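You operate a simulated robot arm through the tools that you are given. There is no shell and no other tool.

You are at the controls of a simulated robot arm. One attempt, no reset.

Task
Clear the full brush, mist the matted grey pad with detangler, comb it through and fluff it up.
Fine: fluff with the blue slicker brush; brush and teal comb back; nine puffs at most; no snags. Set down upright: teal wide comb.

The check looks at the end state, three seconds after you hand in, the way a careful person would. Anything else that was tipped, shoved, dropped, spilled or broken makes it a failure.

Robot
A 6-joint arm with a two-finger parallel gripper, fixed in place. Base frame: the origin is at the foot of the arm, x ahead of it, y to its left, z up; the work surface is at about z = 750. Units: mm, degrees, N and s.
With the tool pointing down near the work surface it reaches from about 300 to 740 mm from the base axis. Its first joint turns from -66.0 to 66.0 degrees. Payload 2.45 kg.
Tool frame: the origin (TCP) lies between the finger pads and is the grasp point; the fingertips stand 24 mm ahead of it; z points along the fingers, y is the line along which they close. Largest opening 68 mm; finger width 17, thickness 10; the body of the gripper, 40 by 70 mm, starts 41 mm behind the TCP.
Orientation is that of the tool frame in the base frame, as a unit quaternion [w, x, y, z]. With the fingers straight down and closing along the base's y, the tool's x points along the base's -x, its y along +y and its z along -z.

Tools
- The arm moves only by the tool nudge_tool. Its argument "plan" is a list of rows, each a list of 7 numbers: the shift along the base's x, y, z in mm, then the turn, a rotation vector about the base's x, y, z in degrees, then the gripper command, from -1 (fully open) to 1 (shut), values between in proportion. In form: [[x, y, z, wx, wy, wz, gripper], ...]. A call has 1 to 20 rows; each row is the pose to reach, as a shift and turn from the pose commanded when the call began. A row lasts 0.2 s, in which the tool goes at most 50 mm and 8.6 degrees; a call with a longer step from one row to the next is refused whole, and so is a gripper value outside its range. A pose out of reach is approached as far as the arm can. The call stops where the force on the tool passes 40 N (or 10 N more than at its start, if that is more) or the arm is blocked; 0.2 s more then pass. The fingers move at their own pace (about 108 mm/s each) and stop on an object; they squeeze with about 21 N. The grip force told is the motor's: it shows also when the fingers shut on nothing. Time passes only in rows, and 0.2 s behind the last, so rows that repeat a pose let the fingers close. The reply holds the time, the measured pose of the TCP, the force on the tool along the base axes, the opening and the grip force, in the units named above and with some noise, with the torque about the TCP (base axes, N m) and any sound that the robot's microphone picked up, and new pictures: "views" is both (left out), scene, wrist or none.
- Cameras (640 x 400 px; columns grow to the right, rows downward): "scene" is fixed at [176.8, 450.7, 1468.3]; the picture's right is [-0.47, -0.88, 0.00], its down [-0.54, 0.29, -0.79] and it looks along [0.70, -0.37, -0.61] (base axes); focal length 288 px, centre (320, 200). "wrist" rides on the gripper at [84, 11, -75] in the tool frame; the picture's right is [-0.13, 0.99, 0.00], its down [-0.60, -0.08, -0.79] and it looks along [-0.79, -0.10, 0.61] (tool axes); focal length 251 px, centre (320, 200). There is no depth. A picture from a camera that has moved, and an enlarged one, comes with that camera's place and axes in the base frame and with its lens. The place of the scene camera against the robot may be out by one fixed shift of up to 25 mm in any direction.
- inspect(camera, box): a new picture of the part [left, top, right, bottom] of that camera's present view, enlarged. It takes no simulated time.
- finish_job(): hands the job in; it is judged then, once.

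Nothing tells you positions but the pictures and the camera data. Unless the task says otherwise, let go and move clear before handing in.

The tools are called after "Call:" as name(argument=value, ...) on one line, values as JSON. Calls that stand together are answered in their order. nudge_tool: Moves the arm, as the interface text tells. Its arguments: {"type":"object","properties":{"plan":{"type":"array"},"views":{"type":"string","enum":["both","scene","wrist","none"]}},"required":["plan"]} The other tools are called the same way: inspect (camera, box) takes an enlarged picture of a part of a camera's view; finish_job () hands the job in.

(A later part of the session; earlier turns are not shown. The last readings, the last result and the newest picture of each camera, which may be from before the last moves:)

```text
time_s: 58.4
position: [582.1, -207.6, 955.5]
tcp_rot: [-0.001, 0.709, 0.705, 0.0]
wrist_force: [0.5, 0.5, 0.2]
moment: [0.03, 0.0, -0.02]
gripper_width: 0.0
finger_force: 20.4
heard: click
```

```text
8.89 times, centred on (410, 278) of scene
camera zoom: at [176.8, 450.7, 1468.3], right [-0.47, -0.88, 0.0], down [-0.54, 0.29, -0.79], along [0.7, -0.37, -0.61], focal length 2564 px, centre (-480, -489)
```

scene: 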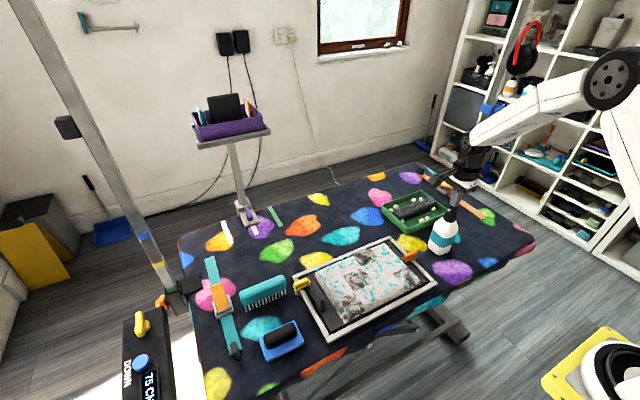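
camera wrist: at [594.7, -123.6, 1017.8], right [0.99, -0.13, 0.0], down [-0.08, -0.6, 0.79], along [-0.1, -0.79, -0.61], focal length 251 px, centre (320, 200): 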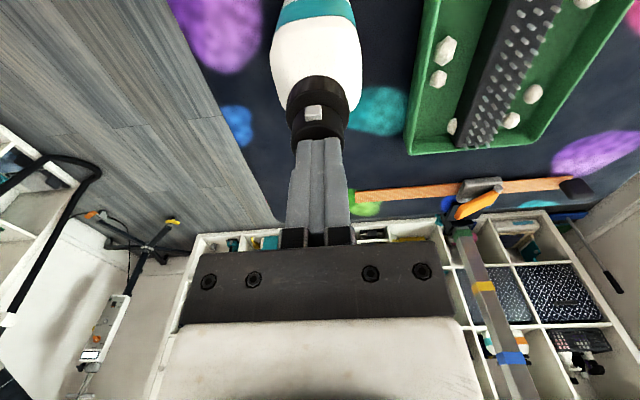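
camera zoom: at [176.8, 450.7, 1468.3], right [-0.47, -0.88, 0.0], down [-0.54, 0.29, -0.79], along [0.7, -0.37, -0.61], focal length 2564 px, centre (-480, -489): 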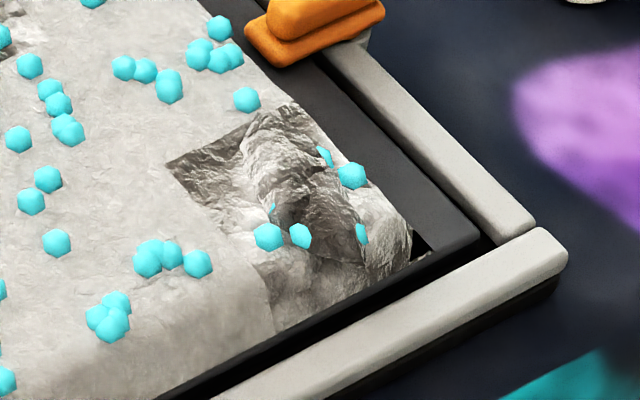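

All droplets are the same size across the pad. One more puff (four) and the same close-up to see whether they still grow.

Call:
nudge_tool(plan=[[0, 0, -4, 0, 0, 0, 1], [0, 0, -8, 0, 0, 0, 1], [0, 0, -11, 0, 0, 0, 1], [0, 0, -11, 0, 0, 0, 1], [0, 0, -5, 0, 0, 0, 1], [0, 0, 0, 0, 0, 0, 1], [0, 0, 0, 0, 0, 0, 1]], views="none")

Call:
inspect(camera="scene", box=[335, 245, 400, 295])

Call:
inspect(camera="scene", box=[330, 285, 380, 325])

```text
time_s: 60.0
position: [583.2, -205.8, 954.8]
tcp_rot: [-0.001, 0.708, 0.706, 0.0]
wrist_force: [-0.4, 0.5, 0.3]
moment: [0.02, -0.01, 0.05]
gripper_width: 0.0
finger_force: 20.9
heard: click
```

```text
8.00 times, centred on (368, 270) of scene
camera zoom: at [176.8, 450.7, 1468.3], right [-0.47, -0.88, 0.0], down [-0.54, 0.29, -0.79], along [0.7, -0.37, -0.61], focal length 2308 px, centre (-60, -360)
```

zoom: 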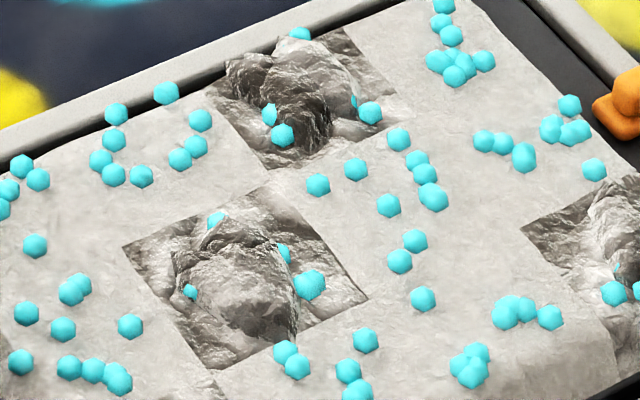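

```text
10.00 times, centred on (355, 305) of scene
camera zoom: at [176.8, 450.7, 1468.3], right [-0.47, -0.88, 0.0], down [-0.54, 0.29, -0.79], along [0.7, -0.37, -0.61], focal length 2885 px, centre (-30, -850)
```

zoom: 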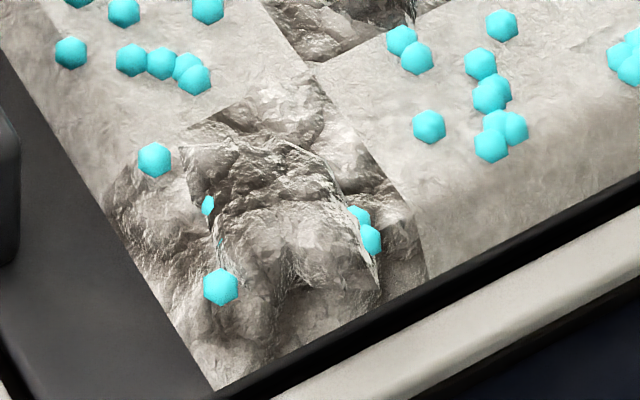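

The droplets no longer grow, so the pad is saturated. I'll add one last puff (five in all) as a margin, then move clear upward.

Call:
nudge_tool(plan=[[0, 0, -4, 0, 0, 0, 1], [0, 0, -8, 0, 0, 0, 1], [0, 0, -11, 0, 0, 0, 1], [0, 0, -11, 0, 0, 0, 1], [0, 0, -5, 0, 0, 0, 1], [0, 0, 0, 0, 0, 0, 1], [0, 0, 30, 0, 0, 0, 1], [0, 0, 75, 0, 0, 0, 0], [0, 0, 75, 0, 0, 0, -1], [0, 0, 75, 0, 0, 0, -1]], views="both")

```text
time_s: 62.2
position: [582.7, -207.3, 1031.4]
tcp_rot: [0.0, 0.709, 0.706, 0.0]
wrist_force: [-0.1, 0.3, 0.7]
moment: [0.03, 0.01, 0.01]
gripper_width: 68.0
finger_force: 0.0
heard: click
camera wrist: at [593.7, -123.4, 1105.9], right [0.99, -0.13, 0.0], down [-0.08, -0.6, 0.79], along [-0.1, -0.79, -0.61], focal length 251 px, centre (320, 200)
```

scene: 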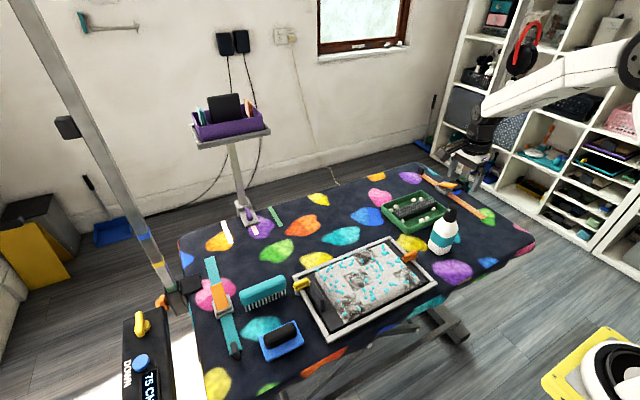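
wrist: 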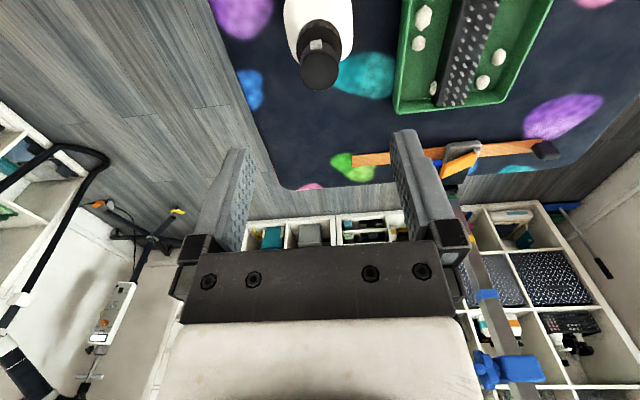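

Misting is done with five puffs. Now I'll hover over the pad with the camera tipped downward to fix the positions of the mats accurately.

Call:
nudge_tool(plan=[[0, 40, 15, 5, 0, 0, -1], [0, 85, 15, 10, 0, 0, -1], [0, 130, 15, 15, 0, 0, -1], [0, 175, 15, 20, 0, 0, -1], [0, 220, 15, 25, 0, 0, -1], [0, 265, 15, 25, 0, 0, -1], [0, 310, 15, 25, 0, 0, -1], [0, 310, 15, 25, 0, 0, -1]], views="wrist")

Call:
inspect(camera="wrist", box=[180, 0, 480, 180])

```text
time_s: 64.0
position: [580.6, 102.6, 1046.1]
tcp_rot: [-0.153, 0.691, 0.689, 0.153]
wrist_force: [0.0, 0.0, -0.7]
moment: [-0.02, 0.01, -0.02]
gripper_width: 68.1
finger_force: 0.0
camera wrist: at [592.3, 146.5, 1148.0], right [0.99, -0.12, -0.06], down [-0.08, -0.88, 0.46], along [-0.11, -0.45, -0.88], focal length 251 px, centre (320, 200)
```

wrist: 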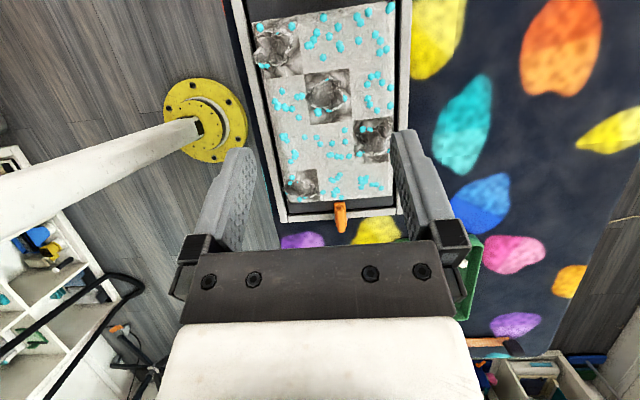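

```text
2.13 times, centred on (330, 90) of wrist
camera zoom: at [592.3, 146.5, 1148.0], right [0.99, -0.12, -0.06], down [-0.08, -0.88, 0.46], along [-0.11, -0.45, -0.88], focal length 536 px, centre (299, 435)
```

zoom: 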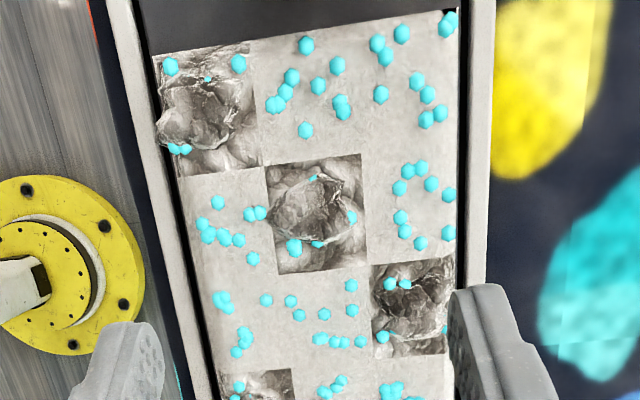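

The mats are at about (520, 182), (576, 116), (635, 52) and (520, −3), on a pad spanning x 494–663, y −37–209. Now over to the comb for a close view.

Call:
nudge_tool(plan=[[10, 40, -5, 0, 0, 0, -1], [22, 80, -15, 0, 0, 0, -1], [35, 120, -25, 0, 0, 0, -1], [50, 160, -35, 0, 0, 0, -1], [65, 200, -45, 0, 0, 0, -1], [80, 240, -55, 0, 0, 0, -1], [84, 260, -75, 0, 0, 0, -1], [84, 260, -95, 0, 0, 0, -1], [84, 260, -95, 0, 0, 0, -1]], views="both")

Call:
inspect(camera="wrist", box=[220, 0, 460, 200])

Call:
inspect(camera="scene", box=[220, 240, 320, 330])

```text
time_s: 66.0
position: [669.8, 364.7, 950.1]
tcp_rot: [-0.154, 0.692, 0.689, 0.153]
wrist_force: [0.7, -1.3, 0.2]
moment: [-0.02, 0.02, 0.01]
gripper_width: 67.8
finger_force: 0.0
camera wrist: at [679.9, 409.2, 1051.8], right [0.99, -0.12, -0.06], down [-0.08, -0.88, 0.46], along [-0.1, -0.46, -0.88], focal length 251 px, centre (320, 200)
```

scene: 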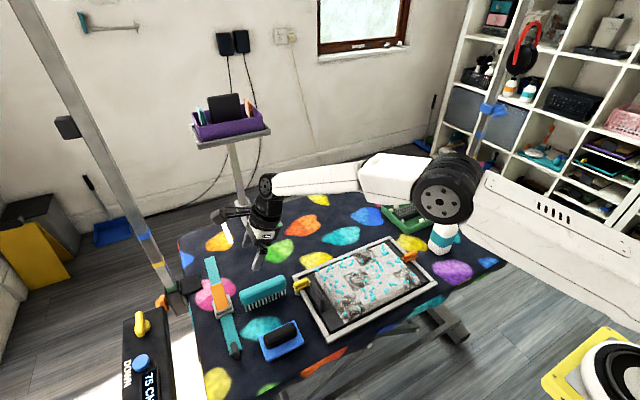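
wrist: 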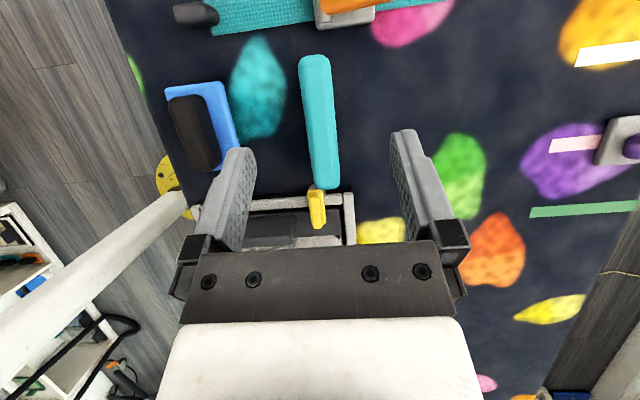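

```text
2.00 times, centred on (340, 100) of wrist
camera zoom: at [679.9, 409.2, 1051.8], right [0.99, -0.12, -0.06], down [-0.08, -0.88, 0.46], along [-0.1, -0.46, -0.88], focal length 503 px, centre (280, 400)
```

zoom: 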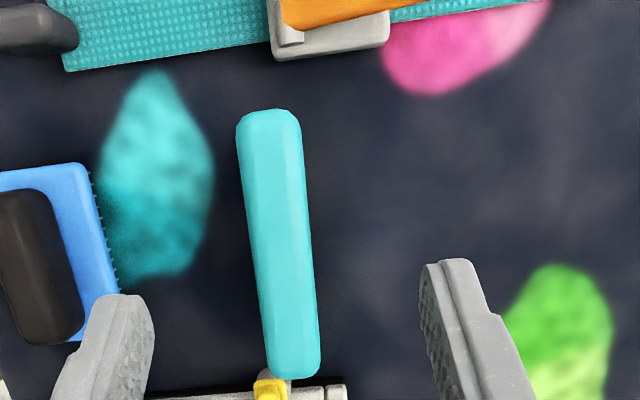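

```text
4.44 times, centred on (270, 285) of scene
camera zoom: at [176.8, 450.7, 1468.3], right [-0.47, -0.88, 0.0], down [-0.54, 0.29, -0.79], along [0.7, -0.37, -0.61], focal length 1282 px, centre (542, -178)
```

zoom: 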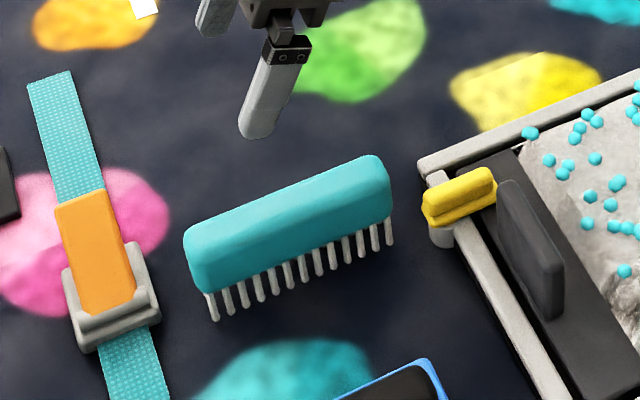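

The comb body is centred at about (662, 360), 27 mm thick, top at z≈813, teeth down. I'll centre on it and descend with open fingers.

Call:
nudge_tool(plan=[[-7, -4, -30, 0, 0, 0, -1], [-7, -4, -65, 0, 0, 0, -1], [-7, -4, -95, 0, 0, 0, -1], [-7, -4, -110, 0, 0, 0, -1], [-7, -4, -110, 0, 0, 0, -1]], views="wrist")

Call:
inspect(camera="scene", box=[220, 240, 320, 330])

```text
time_s: 67.2
position: [659.4, 358.8, 839.2]
tcp_rot: [-0.154, 0.691, 0.689, 0.153]
wrist_force: [0.1, 0.2, 0.0]
moment: [-0.02, -0.01, 0.0]
gripper_width: 68.1
finger_force: 0.0
camera wrist: at [670.8, 403.9, 942.5], right [0.99, -0.12, -0.06], down [-0.08, -0.88, 0.46], along [-0.1, -0.45, -0.88], focal length 251 px, centre (320, 200)
```

wrist: 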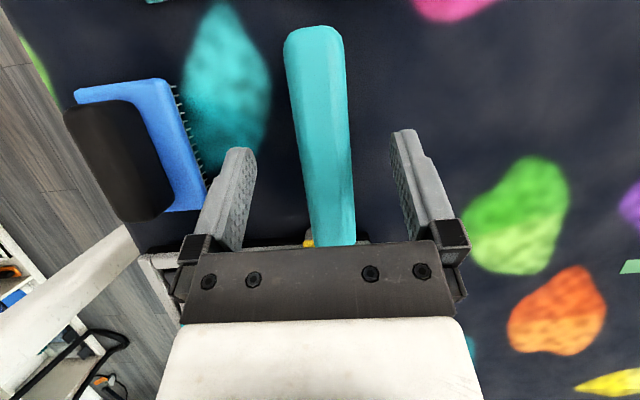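

```text
4.44 times, centred on (270, 285) of scene
camera zoom: at [176.8, 450.7, 1468.3], right [-0.47, -0.88, 0.0], down [-0.54, 0.29, -0.79], along [0.7, -0.37, -0.61], focal length 1282 px, centre (542, -178)
```

zoom: 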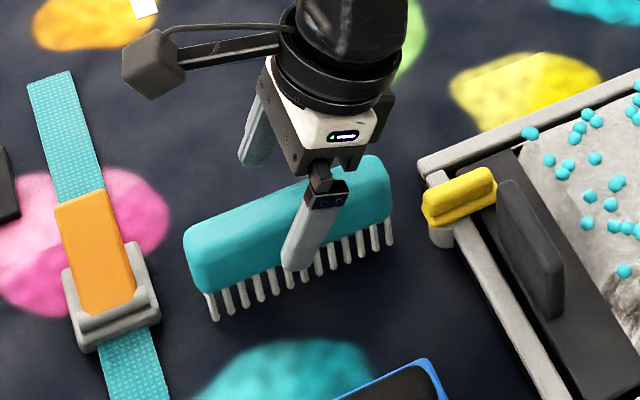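

The comb sits centred between the open fingers. Going down to z≈799 and closing.

Call:
nudge_tool(plan=[[1, 1, -15, 0, 0, 0, -1], [1, 1, -28, 0, 0, 0, -1], [1, 1, -36, 0, 0, 0, -1], [1, 1, -40, 0, 0, 0, -1], [1, 1, -40, 0, 0, 0, -1]], views="wrist")

Call:
inspect(camera="scene", box=[230, 250, 300, 320])

```text
time_s: 68.4
position: [661.6, 360.1, 800.4]
tcp_rot: [-0.153, 0.692, 0.689, 0.154]
wrist_force: [0.3, -0.1, 3.6]
moment: [-0.19, -0.02, -0.02]
gripper_width: 68.3
finger_force: 0.0
camera wrist: at [671.7, 404.6, 902.5], right [0.99, -0.12, -0.06], down [-0.08, -0.88, 0.46], along [-0.1, -0.45, -0.88], focal length 251 px, centre (320, 200)
```

wrist: 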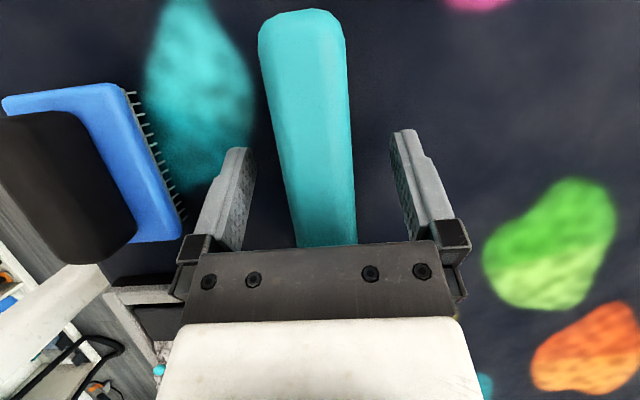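

```text
5.71 times, centred on (265, 285) of scene
camera zoom: at [176.7, 450.7, 1468.3], right [-0.47, -0.88, 0.0], down [-0.54, 0.29, -0.79], along [0.7, -0.37, -0.61], focal length 1648 px, centre (634, -286)
```

zoom: 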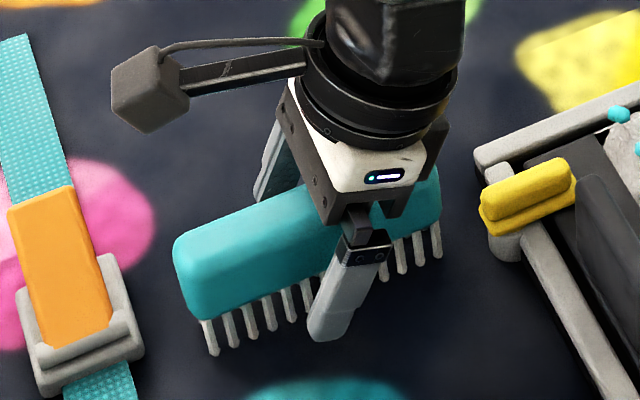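

A slight 3.6 N touch suggests the palm edge has just met the comb's top. I'll back up 4 mm and then close.

Call:
nudge_tool(plan=[[0, 0, 4, 0, 0, 0, -1], [0, 0, 4, 0, 0, 0, -1]], views="none")

```text
time_s: 69.0
position: [661.2, 359.4, 803.0]
tcp_rot: [-0.154, 0.692, 0.689, 0.152]
wrist_force: [0.6, 0.7, -0.7]
moment: [0.01, 0.0, -0.02]
gripper_width: 67.8
finger_force: 0.1
```

Call:
nudge_tool(plan=[[0, 0, 0, 0, 0, 0, 0], [0, 0, 0, 0, 0, 0, 1], [0, 0, 0, 0, 0, 0, 1], [0, 0, 0, 0, 0, 0, 1]], views="wrist")

```text
time_s: 70.0
position: [660.3, 360.9, 802.4]
tcp_rot: [-0.153, 0.691, 0.689, 0.153]
wrist_force: [0.4, 0.9, -0.3]
moment: [0.0, -0.01, 0.01]
gripper_width: 27.6
finger_force: 20.7
camera wrist: at [671.9, 404.5, 906.1], right [0.99, -0.12, -0.06], down [-0.08, -0.88, 0.46], along [-0.1, -0.46, -0.88], focal length 251 px, centre (320, 200)
```

wrist: 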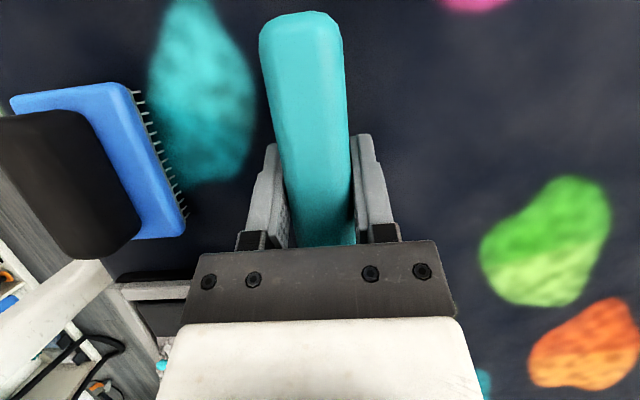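

The comb is gripped (27.6 mm). I'll lift it straight up and carry it over the pad's far column, beside the first two mats.

Call:
nudge_tool(plan=[[0, 0, 15, 0, 0, 0, 1], [0, 0, 45, 0, 0, 0, 1], [0, 0, 85, 0, 0, 0, 1], [0, 0, 120, 0, 0, 0, 1], [-4, -35, 125, 0, 0, 0, 1], [-8, -80, 125, 0, 0, 0, 1], [-12, -125, 125, 0, 0, 0, 1], [-16, -170, 125, 0, 0, 0, 1], [-19, -211, 115, 0, 0, 0, 1], [-19, -211, 90, 0, 0, 0, 1], [-19, -211, 75, 0, 0, 0, 1], [-19, -211, 75, 0, 0, 0, 1]], views="both")

Call:
inspect(camera="scene", box=[285, 220, 450, 345])

Call:
inspect(camera="wrist", box=[100, 0, 460, 250])

```text
time_s: 72.6
position: [642.0, 148.5, 880.6]
tcp_rot: [-0.153, 0.691, 0.69, 0.154]
wrist_force: [-0.4, -0.1, -0.7]
moment: [-0.01, 0.04, 0.03]
gripper_width: 28.0
finger_force: 21.6
camera wrist: at [652.4, 192.4, 982.7], right [0.99, -0.12, -0.06], down [-0.08, -0.88, 0.46], along [-0.1, -0.46, -0.88], focal length 251 px, centre (320, 200)
```

scene: 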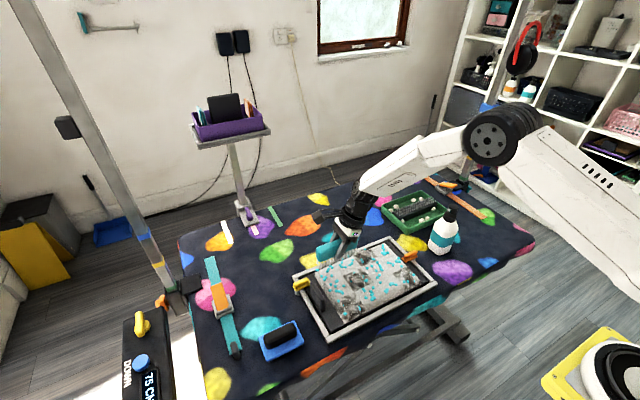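
wrist: 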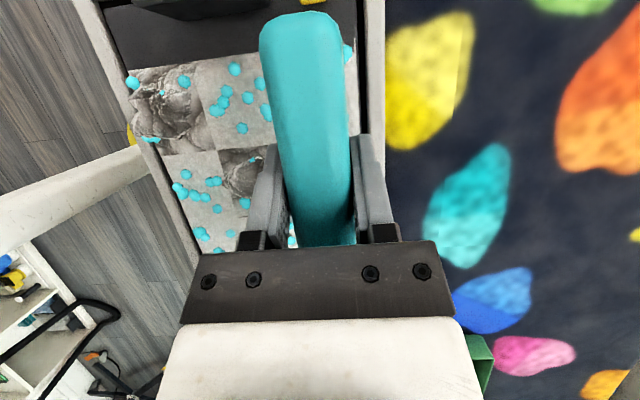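

```text
3.20 times, centred on (368, 282) of scene
camera zoom: at [176.8, 450.7, 1468.3], right [-0.47, -0.88, 0.0], down [-0.54, 0.29, -0.79], along [0.7, -0.37, -0.61], focal length 923 px, centre (168, -64)
```

zoom: 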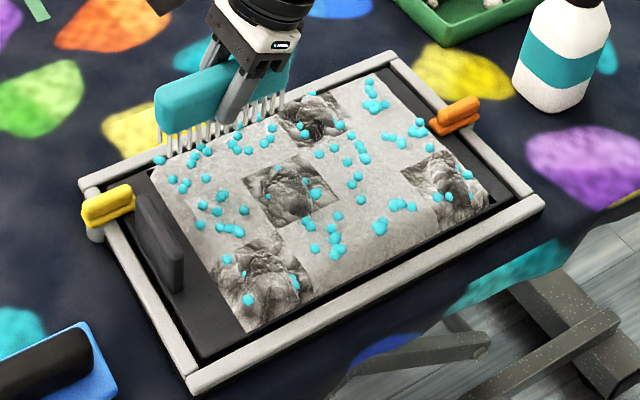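

```text
1.60 times, centred on (280, 125) of wrist
camera zoom: at [652.4, 192.4, 982.7], right [0.99, -0.12, -0.06], down [-0.08, -0.88, 0.46], along [-0.1, -0.46, -0.88], focal length 402 px, centre (384, 320)
```

zoom: 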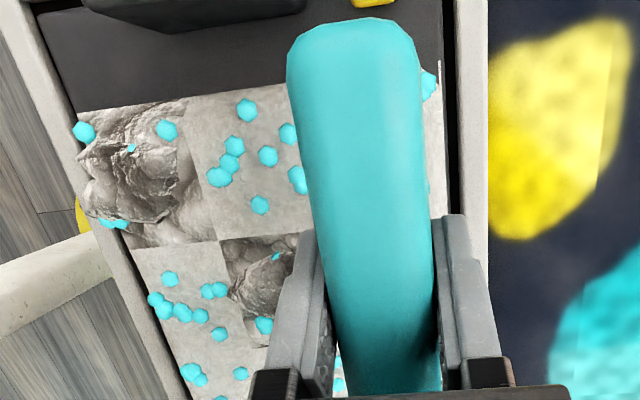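

The pad surface triangulates to z≈779, so the comb's tips meet it at a tool height of about 832. I'll lower slowly over clean cells to feel for the surface.

Call:
nudge_tool(plan=[[0, 0, -20, 0, 0, 0, 1], [0, 0, -34, 0, 0, 0, 1], [0, 0, -40, 0, 0, 0, 1], [0, 0, -43, 0, 0, 0, 1], [0, 0, -43, 0, 0, 0, 1]], views="none")

Call:
inspect(camera="scene", box=[300, 220, 400, 300])

```text
time_s: 73.8
position: [643.2, 147.8, 837.1]
tcp_rot: [-0.154, 0.691, 0.69, 0.155]
wrist_force: [-0.9, 0.3, 17.8]
moment: [0.03, 0.06, -0.02]
gripper_width: 28.1
finger_force: 20.7
```

```text
5.00 times, centred on (350, 260) of scene
camera zoom: at [176.4, 450.7, 1468.4], right [-0.47, -0.88, 0.0], down [-0.54, 0.29, -0.79], along [0.7, -0.37, -0.61], focal length 1442 px, centre (170, -100)
```

zoom: 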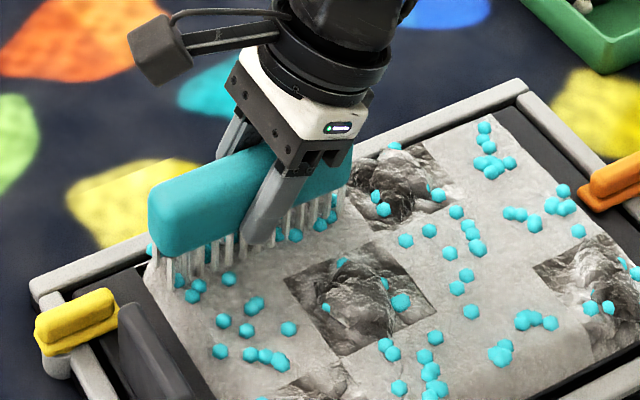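

The teeth meet the clean pad at about z = 838. I'll start shallow: raise to z≈846 so only the tops of the lumps are touched, then draw slowly toward −x through the first two mats while watching the force.

Call:
nudge_tool(plan=[[0, 0, 9, 0, 0, 0, 1], [-5, 0, 9, 0, 0, 0, 1], [-10, 0, 9, 0, 0, 0, 1], [-15, 0, 9, 0, 0, 0, 1], [-20, 0, 9, 0, 0, 0, 1], [-25, 0, 9, 0, 0, 0, 1], [-30, 0, 9, 0, 0, 0, 1], [-35, 0, 9, 0, 0, 0, 1], [-40, 0, 9, 0, 0, 0, 1]], views="none")

Call:
inspect(camera="scene", box=[300, 220, 420, 330])

```text
time_s: 75.8
position: [602.7, 149.3, 844.4]
tcp_rot: [-0.154, 0.69, 0.69, 0.152]
wrist_force: [0.6, -0.1, -0.5]
moment: [-0.02, -0.01, 0.0]
gripper_width: 27.6
finger_force: 21.1
```

```text
3.64 times, centred on (360, 275) of scene
camera zoom: at [176.8, 450.7, 1468.3], right [-0.47, -0.88, 0.0], down [-0.54, 0.29, -0.79], along [0.7, -0.37, -0.61], focal length 1049 px, centre (174, -73)
```

zoom: 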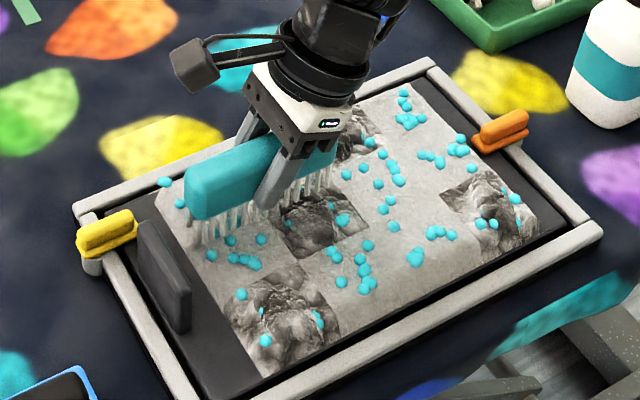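

No resistance so far; the comb is now at the edge of the second mat. Continuing slowly through it.

Call:
nudge_tool(plan=[[-4, 0, 0, 0, 0, 0, 1], [-8, 0, 0, 0, 0, 0, 1], [-12, 0, 0, 0, 0, 0, 1], [-16, 0, 0, 0, 0, 0, 1], [-20, 0, 0, 0, 0, 0, 1]], views="none")

Call:
inspect(camera="scene", box=[300, 220, 420, 330])

```text
time_s: 77.0
position: [581.4, 148.8, 844.2]
tcp_rot: [-0.153, 0.691, 0.69, 0.153]
wrist_force: [0.3, -0.6, -0.8]
moment: [0.0, 0.05, -0.05]
gripper_width: 27.9
finger_force: 21.2
```

```text
3.64 times, centred on (360, 275) of scene
camera zoom: at [176.8, 450.7, 1468.3], right [-0.47, -0.88, 0.0], down [-0.54, 0.29, -0.79], along [0.7, -0.37, -0.61], focal length 1049 px, centre (174, -73)
```

zoom: 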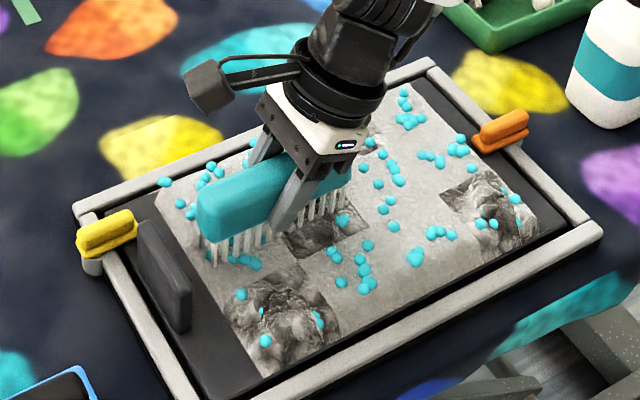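

Still no resistance, and the mat behind the comb already looks flatter. Continuing through to the near edge of the pad.

Call:
nudge_tool(plan=[[-4, 0, 0, 0, 0, 0, 1], [-8, 0, 0, 0, 0, 0, 1], [-12, 0, 0, 0, 0, 0, 1], [-16, 0, 0, 0, 0, 0, 1], [-20, 0, 0, 0, 0, 0, 1], [-24, 0, 0, 0, 0, 0, 1], [-28, 0, 0, 0, 0, 0, 1], [-32, 0, 0, 0, 0, 0, 1], [-36, 0, 0, 0, 0, 0, 1], [-40, 0, 0, 0, 0, 0, 1], [-44, 0, 0, 0, 0, 0, 1], [-48, 0, 0, 0, 0, 0, 1], [-52, 0, 0, 0, 0, 0, 1], [-56, 0, 0, 0, 0, 0, 1], [-60, 0, 0, 0, 0, 0, 1]], views="none")

Call:
inspect(camera="scene", box=[300, 220, 420, 330])

```text
time_s: 80.2
position: [522.2, 149.6, 846.2]
tcp_rot: [-0.154, 0.691, 0.69, 0.153]
wrist_force: [-0.5, 0.4, -0.3]
moment: [-0.03, -0.03, -0.06]
gripper_width: 27.9
finger_force: 20.8
```

```text
3.64 times, centred on (360, 275) of scene
camera zoom: at [176.8, 450.7, 1468.3], right [-0.47, -0.88, 0.0], down [-0.54, 0.29, -0.79], along [0.7, -0.37, -0.61], focal length 1049 px, centre (174, -73)
```

zoom: 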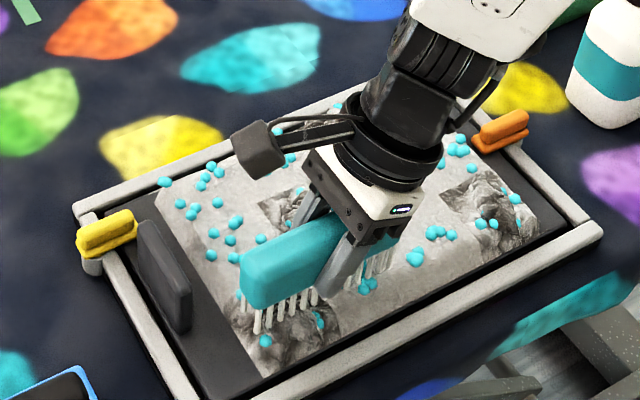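

No force at all at this height. I'll finish to the edge, lift, and compare the mats to see whether this depth does anything.

Call:
nudge_tool(plan=[[-5, 0, 0, 0, 0, 0, 1], [-10, 0, 0, 0, 0, 0, 1], [-15, 0, 0, 0, 0, 0, 1], [-20, 0, 0, 0, 0, 0, 1], [-25, 0, 0, 0, 0, 0, 1], [-30, 0, 0, 0, 0, 0, 1], [-30, 0, 20, 0, 0, 0, 1], [-30, 0, 60, 0, 0, 0, 1], [-30, 0, 100, 0, 0, 0, 1], [-30, -30, 130, 0, 0, 0, 1], [-30, -70, 150, 0, 0, 0, 1], [-30, -70, 150, 0, 0, 0, 1]], views="both")

Call:
inspect(camera="scene", box=[285, 230, 450, 345])

```text
time_s: 82.8
position: [492.0, 77.9, 994.2]
tcp_rot: [-0.154, 0.691, 0.69, 0.152]
wrist_force: [0.3, -0.1, -1.1]
moment: [0.01, -0.05, 0.0]
gripper_width: 27.9
finger_force: 21.0
camera wrist: at [503.2, 122.6, 1096.9], right [0.99, -0.12, -0.06], down [-0.08, -0.88, 0.46], along [-0.11, -0.46, -0.88], focal length 251 px, centre (320, 200)
```

scene: 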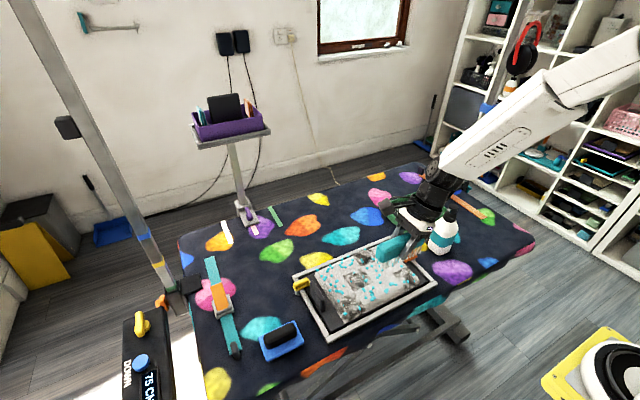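
wrist: 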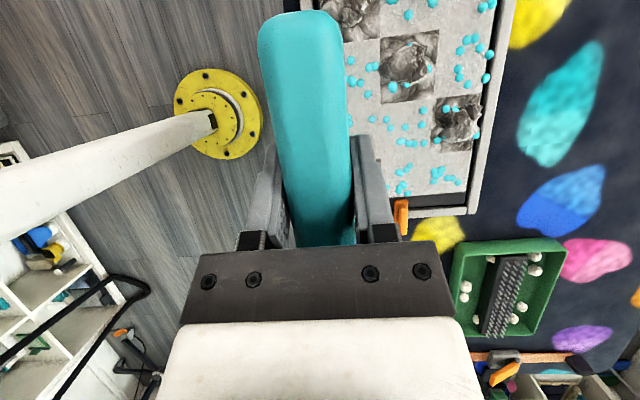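

```text
3.48 times, centred on (368, 288) of scene
camera zoom: at [176.8, 450.7, 1468.3], right [-0.47, -0.88, 0.0], down [-0.54, 0.29, -0.79], along [0.7, -0.37, -0.61], focal length 1003 px, centre (155, -104)
```

zoom: 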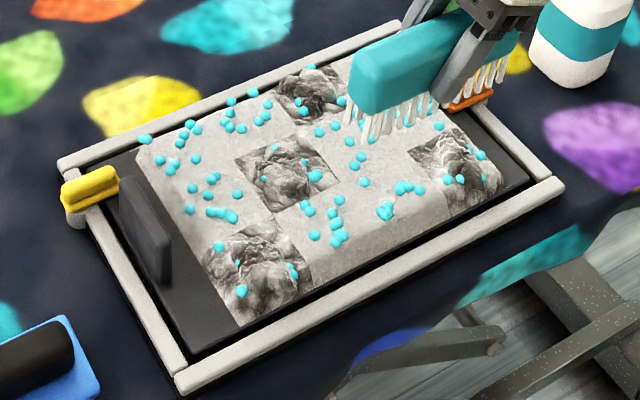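

The z≈846 pass changed nothing — the teeth passed above the mats. I'll return to the far side and make the next pass a little lower, at z≈841, still slow.

Call:
nudge_tool(plan=[[30, 14, 0, 0, 0, 0, 1], [65, 30, -10, 0, 0, 0, 1], [100, 45, -30, 0, 0, 0, 1], [130, 60, -60, 0, 0, 0, 1], [148, 71, -95, 0, 0, 0, 1], [148, 71, -125, 0, 0, 0, 1], [148, 71, -145, 0, 0, 0, 1], [148, 71, -153, 0, 0, 0, 1], [148, 71, -153, 0, 0, 0, 1]], views="none")

```text
time_s: 84.8
position: [640.3, 150.4, 839.7]
tcp_rot: [-0.153, 0.692, 0.689, 0.153]
wrist_force: [-0.2, -0.2, -0.4]
moment: [-0.02, -0.02, -0.01]
gripper_width: 27.9
finger_force: 20.7
```

At z≈840, no contact on the clean cells. Drawing slowly toward −x to reach into the second mat.

Call:
nudge_tool(plan=[[-6, 0, 0, 0, 0, 0, 1], [-12, 0, 0, 0, 0, 0, 1], [-18, 0, 0, 0, 0, 0, 1], [-24, 0, 0, 0, 0, 0, 1], [-30, 0, 0, 0, 0, 0, 1], [-35, 0, 0, 0, 0, 0, 1], [-40, 0, 0, 0, 0, 0, 1], [-45, 0, 0, 0, 0, 0, 1], [-50, 0, 0, 0, 0, 0, 1], [-55, 0, 0, 0, 0, 0, 1], [-60, 0, 0, 0, 0, 0, 1]], views="none")

Call:
inspect(camera="scene", box=[300, 220, 420, 330])

```text
time_s: 87.2
position: [580.9, 149.4, 841.0]
tcp_rot: [-0.153, 0.691, 0.69, 0.153]
wrist_force: [0.4, -0.5, -0.7]
moment: [0.02, -0.01, -0.01]
gripper_width: 27.8
finger_force: 21.0
```

```text
3.64 times, centred on (360, 275) of scene
camera zoom: at [176.8, 450.7, 1468.3], right [-0.47, -0.88, 0.0], down [-0.54, 0.29, -0.79], along [0.7, -0.37, -0.61], focal length 1049 px, centre (174, -73)
```

zoom: 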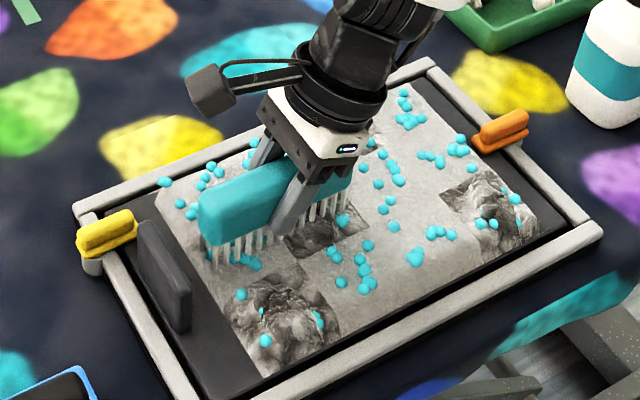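

Still no resistance. I'll lower in 1 mm steps here to find where the teeth actually engage.

Call:
nudge_tool(plan=[[0, 0, -1, 0, 0, 0, 1], [0, 0, -2, 0, 0, 0, 1], [0, 0, -2, 0, 0, 0, 1]], views="none")

```text
time_s: 88.0
position: [580.9, 148.9, 839.5]
tcp_rot: [-0.153, 0.692, 0.689, 0.153]
wrist_force: [0.1, 1.0, -1.1]
moment: [-0.02, -0.01, -0.01]
gripper_width: 27.6
finger_force: 21.5
```

Call:
nudge_tool(plan=[[0, 0, -0.7, 0, 0, 0, 1], [0, 0, -1.4, 0, 0, 0, 1], [0, 0, -1.4, 0, 0, 0, 1]], views="none")

```text
time_s: 88.8
position: [580.9, 149.5, 838.5]
tcp_rot: [-0.154, 0.692, 0.689, 0.152]
wrist_force: [0.4, -0.1, -0.4]
moment: [0.01, 0.01, 0.01]
gripper_width: 27.6
finger_force: 20.7
```

Call:
nudge_tool(plan=[[0, 0, -0.7, 0, 0, 0, 1], [0, 0, -0.7, 0, 0, 0, 1]], views="none")

```text
time_s: 89.4
position: [580.4, 149.6, 837.2]
tcp_rot: [-0.153, 0.692, 0.689, 0.153]
wrist_force: [0.3, -0.3, 0.1]
moment: [-0.02, -0.01, -0.01]
gripper_width: 27.8
finger_force: 20.6
```

Call:
nudge_tool(plan=[[0, 0, -0.8, 0, 0, 0, 1], [0, 0, -1.6, 0, 0, 0, 1], [0, 0, -1.6, 0, 0, 0, 1]], views="none")

```text
time_s: 90.2
position: [580.8, 150.0, 836.1]
tcp_rot: [-0.154, 0.691, 0.69, 0.154]
wrist_force: [-5.1, -1.3, 17.1]
moment: [0.04, 0.17, 0.01]
gripper_width: 27.6
finger_force: 20.5
```

Contact found: 17 N at z≈836. I'll ease off a touch and draw slowly −x from the middle of this mat toward its edge.

Call:
nudge_tool(plan=[[0, 0, 0.6, 0, 0, 0, 1], [-3, 0, 0.6, 0, 0, 0, 1], [-6, 0, 0.6, 0, 0, 0, 1], [-9, 0, 0.6, 0, 0, 0, 1], [-12, 0, 0.6, 0, 0, 0, 1], [-15, 0, 0.6, 0, 0, 0, 1]], views="none")

Call:
inspect(camera="scene", box=[300, 220, 420, 330])

```text
time_s: 91.6
position: [564.6, 149.8, 835.6]
tcp_rot: [-0.153, 0.691, 0.69, 0.153]
wrist_force: [1.5, -1.1, 5.0]
moment: [0.05, -0.1, -0.05]
gripper_width: 27.8
finger_force: 20.6
```

```text
3.64 times, centred on (360, 275) of scene
camera zoom: at [176.8, 450.7, 1468.3], right [-0.47, -0.88, 0.0], down [-0.54, 0.29, -0.79], along [0.7, -0.37, -0.61], focal length 1049 px, centre (174, -73)
```

zoom: 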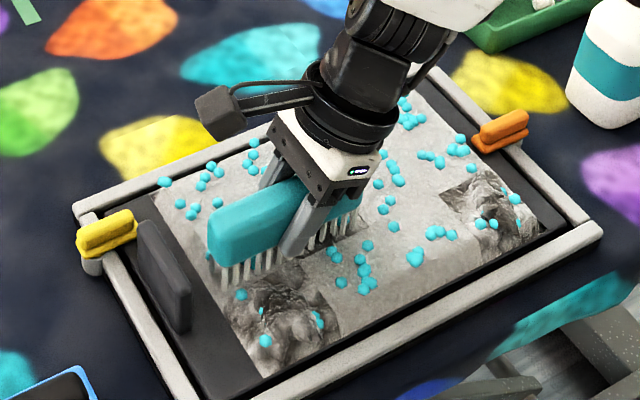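

Light drag only (1.5 N), 5 N down. Continuing at this depth through the first mat and off the near edge.

Call:
nudge_tool(plan=[[-4, 0, 0, 0, 0, 0, 1], [-8, 0, 0, 0, 0, 0, 1], [-12, 0, 0, 0, 0, 0, 1], [-16, 0, 0, 0, 0, 0, 1], [-20, 0, 0, 0, 0, 0, 1], [-24, 0, 0, 0, 0, 0, 1], [-28, 0, 0, 0, 0, 0, 1], [-32, 0, 0, 0, 0, 0, 1]], views="none")

Call:
inspect(camera="scene", box=[300, 220, 420, 330])

```text
time_s: 93.4
position: [533.4, 148.9, 836.1]
tcp_rot: [-0.153, 0.692, 0.689, 0.153]
wrist_force: [0.0, -1.0, -0.8]
moment: [-0.01, -0.02, -0.03]
gripper_width: 27.7
finger_force: 21.0
```

```text
3.64 times, centred on (360, 275) of scene
camera zoom: at [176.8, 450.7, 1468.3], right [-0.47, -0.88, 0.0], down [-0.54, 0.29, -0.79], along [0.7, -0.37, -0.61], focal length 1049 px, centre (174, -73)
```

zoom: 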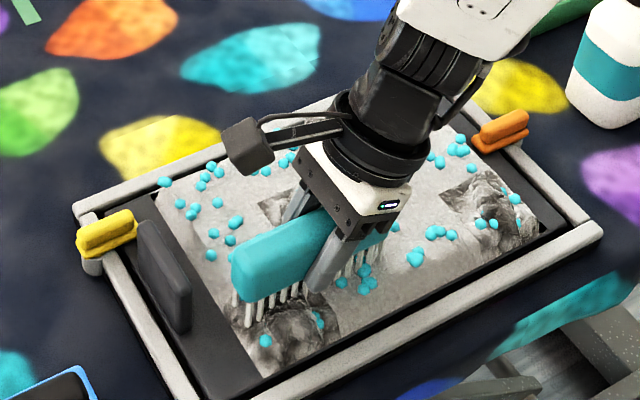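

The pad drops a little here, so the teeth have lost contact. I'll step down 1 mm at a time to regain it.

Call:
nudge_tool(plan=[[0, 0, -0.8, 0, 0, 0, 1], [0, 0, -1.6, 0, 0, 0, 1], [0, 0, -1.6, 0, 0, 0, 1]], views="none")

```text
time_s: 94.2
position: [532.8, 150.3, 835.7]
tcp_rot: [-0.154, 0.69, 0.69, 0.154]
wrist_force: [-3.4, -4.8, 16.9]
moment: [-0.01, 0.09, 0.0]
gripper_width: 27.7
finger_force: 20.6
```

Contact again (17 N at z≈835.5). Easing slightly and drawing on to the near edge.

Call:
nudge_tool(plan=[[0, 0, 0.6, 0, 0, 0, 1], [-4, 0, 0.6, 0, 0, 0, 1], [-8, 0, 0.6, 0, 0, 0, 1], [-12, 0, 0.6, 0, 0, 0, 1], [-16, 0, 0.6, 0, 0, 0, 1], [-20, 0, 0.6, 0, 0, 0, 1], [-24, 0, 0.6, 0, 0, 0, 1], [-28, 0, 0.6, 0, 0, 0, 1], [-32, 0, 0.6, 0, 0, 0, 1], [-36, 0, 0.6, 0, 0, 0, 1], [-40, 0, 0.6, 0, 0, 0, 1]], views="none")

Call:
inspect(camera="scene", box=[300, 220, 420, 330])

```text
time_s: 96.6
position: [493.5, 148.4, 835.3]
tcp_rot: [-0.154, 0.692, 0.689, 0.153]
wrist_force: [4.9, 0.0, 11.8]
moment: [0.07, -0.33, 0.0]
gripper_width: 28.0
finger_force: 21.7
```

```text
3.64 times, centred on (360, 275) of scene
camera zoom: at [176.7, 450.7, 1468.3], right [-0.47, -0.88, 0.0], down [-0.54, 0.29, -0.79], along [0.7, -0.37, -0.61], focal length 1049 px, centre (174, -73)
```

zoom: 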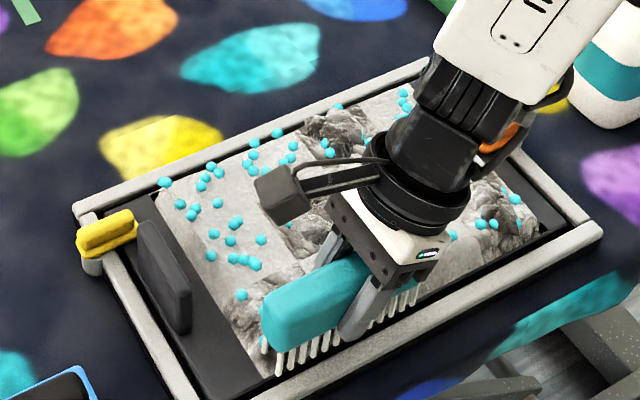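

The first mat's patch behind the comb looks changed. I'll lift clear and take a careful look at all four.

Call:
nudge_tool(plan=[[0, 0, 15, 0, 0, 0, 1], [0, 0, 50, 0, 0, 0, 1], [0, 0, 95, 0, 0, 0, 1], [0, -30, 130, 0, 0, 0, 1], [0, -72, 150, 0, 0, 0, 1], [0, -72, 150, 0, 0, 0, 1]], views="wrist")

Call:
inspect(camera="scene", box=[285, 230, 450, 345])

Call:
inspect(camera="scene", box=[330, 285, 380, 325])

Call:
inspect(camera="scene", box=[335, 245, 400, 295])

```text
time_s: 98.0
position: [493.0, 76.3, 986.2]
tcp_rot: [-0.154, 0.691, 0.689, 0.153]
wrist_force: [0.0, -0.3, -0.9]
moment: [-0.02, 0.0, -0.02]
gripper_width: 27.9
finger_force: 21.2
camera wrist: at [504.8, 121.1, 1089.6], right [0.99, -0.12, -0.06], down [-0.08, -0.88, 0.46], along [-0.11, -0.46, -0.88], focal length 251 px, centre (320, 200)
```

wrist: 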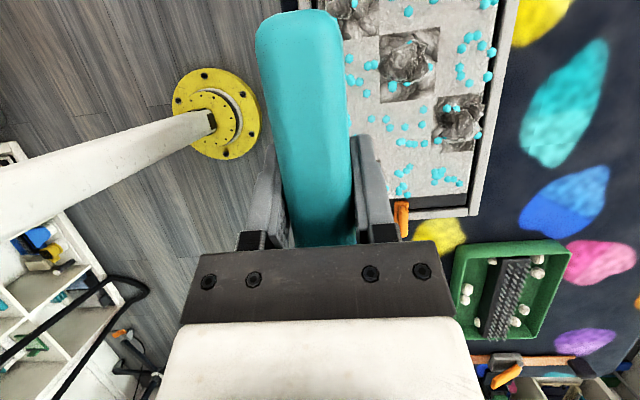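

```text
3.48 times, centred on (368, 288) of scene
camera zoom: at [176.8, 450.7, 1468.3], right [-0.47, -0.88, 0.0], down [-0.54, 0.29, -0.79], along [0.7, -0.37, -0.61], focal length 1003 px, centre (155, -104)
```

zoom: 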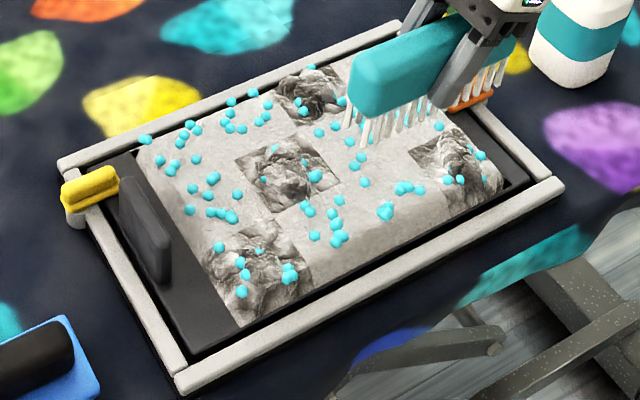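

```text
10.00 times, centred on (355, 305) of scene
camera zoom: at [176.8, 450.7, 1468.3], right [-0.47, -0.88, 0.0], down [-0.54, 0.29, -0.79], along [0.7, -0.37, -0.61], focal length 2885 px, centre (-30, -850)
```

zoom: 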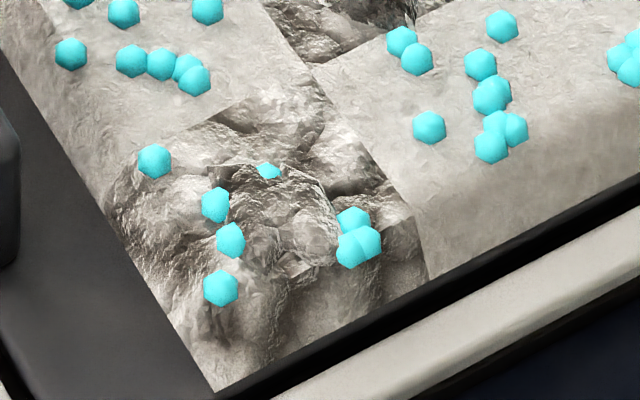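

```text
8.00 times, centred on (368, 270) of scene
camera zoom: at [176.8, 450.7, 1468.3], right [-0.47, -0.88, 0.0], down [-0.54, 0.29, -0.79], along [0.7, -0.37, -0.61], focal length 2308 px, centre (-60, -360)
```

zoom: 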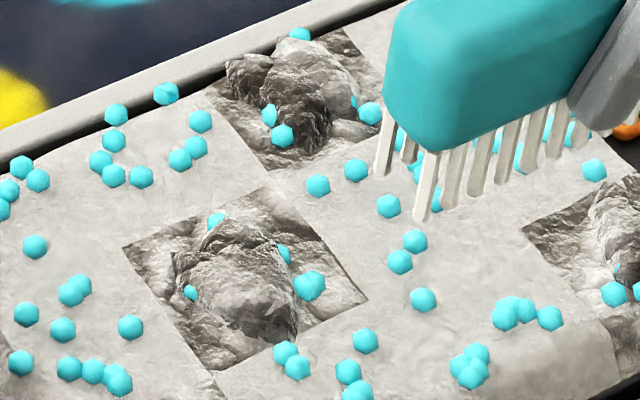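

Good: combing in light contact lowers the mat — the first mat is visibly flatter with no snag, while the second barely changed because it only got half a stroke. I'll repeat full slow strokes in contact, starting beyond the second mat.

Call:
nudge_tool(plan=[[30, 18, 0, 0, 0, 0, 1], [65, 38, -10, 0, 0, 0, 1], [100, 58, -35, 0, 0, 0, 1], [127, 73, -70, 0, 0, 0, 1], [127, 73, -110, 0, 0, 0, 1], [127, 73, -138, 0, 0, 0, 1], [127, 73, -148, 0, 0, 0, 1], [127, 73, -149.5, 0, 0, 0, 1], [127, 73, -149.5, 0, 0, 0, 1]], views="none")

```text
time_s: 100.0
position: [620.3, 152.1, 836.0]
tcp_rot: [-0.153, 0.692, 0.689, 0.153]
wrist_force: [-0.1, -0.2, -0.5]
moment: [0.03, -0.02, -0.01]
gripper_width: 27.9
finger_force: 20.6
```

Call:
nudge_tool(plan=[[0, -1, -0.5, 0, 0, 0, 1], [0, -1, -1.2, 0, 0, 0, 1], [0, -1, -1.2, 0, 0, 0, 1]], views="none")

```text
time_s: 100.8
position: [619.7, 148.5, 835.7]
tcp_rot: [-0.153, 0.692, 0.689, 0.153]
wrist_force: [-0.7, 0.2, 2.3]
moment: [-0.12, 0.04, -0.03]
gripper_width: 27.8
finger_force: 21.3
```

Light contact (2 N). I'll add half a millimetre and draw slowly through both mats.

Call:
nudge_tool(plan=[[0, 0, -0.5, 0, 0, 0, 1], [-4, 0, -0.5, 0, 0, 0, 1], [-8, 0, -0.5, 0, 0, 0, 1], [-12, 0, -0.5, 0, 0, 0, 1], [-16, 0, -0.5, 0, 0, 0, 1], [-20, 0, -0.5, 0, 0, 0, 1], [-24, 0, -0.5, 0, 0, 0, 1], [-28, 0, -0.5, 0, 0, 0, 1], [-32, 0, -0.5, 0, 0, 0, 1]], views="none")

```text
time_s: 102.8
position: [587.2, 149.8, 835.0]
tcp_rot: [-0.153, 0.691, 0.689, 0.153]
wrist_force: [5.6, 0.2, 14.0]
moment: [-0.52, -0.22, 0.2]
gripper_width: 27.8
finger_force: 20.5
```

Now there is some drag on the −y side, right at the second mat (5.6 N). Continuing even more slowly.

Call:
nudge_tool(plan=[[-3, 0, 0, 0, 0, 0, 1], [-6, 0, 0, 0, 0, 0, 1], [-9, 0, 0, 0, 0, 0, 1], [-12, 0, 0, 0, 0, 0, 1], [-15, 0, 0, 0, 0, 0, 1], [-18, 0, 0, 0, 0, 0, 1], [-21, 0, 0, 0, 0, 0, 1], [-24, 0, 0, 0, 0, 0, 1], [-27, 0, 0, 0, 0, 0, 1], [-30, 0, 0, 0, 0, 0, 1], [-33, 0, 0, 0, 0, 0, 1], [-36, 0, 0, 0, 0, 0, 1]], views="none")

Call:
inspect(camera="scene", box=[300, 220, 420, 330])

```text
time_s: 105.4
position: [554.1, 148.9, 835.6]
tcp_rot: [-0.152, 0.691, 0.689, 0.154]
wrist_force: [9.4, 0.9, 22.1]
moment: [-0.65, -0.2, 0.25]
gripper_width: 27.8
finger_force: 21.1
```

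```text
3.64 times, centred on (360, 275) of scene
camera zoom: at [176.6, 450.6, 1468.3], right [-0.47, -0.88, 0.0], down [-0.54, 0.29, -0.79], along [0.7, -0.37, -0.61], focal length 1049 px, centre (174, -73)
```

zoom: 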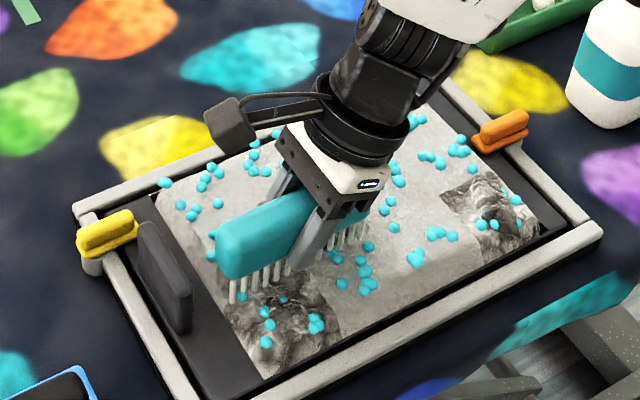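

The downward force has risen to 22 N, so I'll ease up 0.7 mm and carry on slowly through the first mat.

Call:
nudge_tool(plan=[[0, 0, 0.7, 0, 0, 0, 1], [-3, 0, 0.7, 0, 0, 0, 1], [-6, 0, 0.7, 0, 0, 0, 1], [-9, 0, 0.7, 0, 0, 0, 1], [-12, 0, 0.7, 0, 0, 0, 1], [-15, 0, 0.7, 0, 0, 0, 1], [-18, 0, 0.7, 0, 0, 0, 1]], views="none")

```text
time_s: 107.0
position: [535.0, 149.0, 835.1]
tcp_rot: [-0.153, 0.692, 0.689, 0.153]
wrist_force: [2.1, -1.0, 4.8]
moment: [-0.39, -0.09, 0.18]
gripper_width: 27.9
finger_force: 21.2
```

The contact is at the comb's −y end, so it has tilted slightly in the grip. I'll roll about −0.8° to level it and continue through the first mat.

Call:
nudge_tool(plan=[[0, 0, 0, -0.8, 0, 0, 1], [0, 0, -0.5, -0.8, 0, 0, 1], [0, 0, -0.5, -0.8, 0, 0, 1]], views="none")

```text
time_s: 107.8
position: [533.9, 149.4, 835.1]
tcp_rot: [-0.149, 0.692, 0.69, 0.149]
wrist_force: [-2.8, -1.0, 11.5]
moment: [0.36, 0.12, 0.05]
gripper_width: 27.6
finger_force: 21.4
```

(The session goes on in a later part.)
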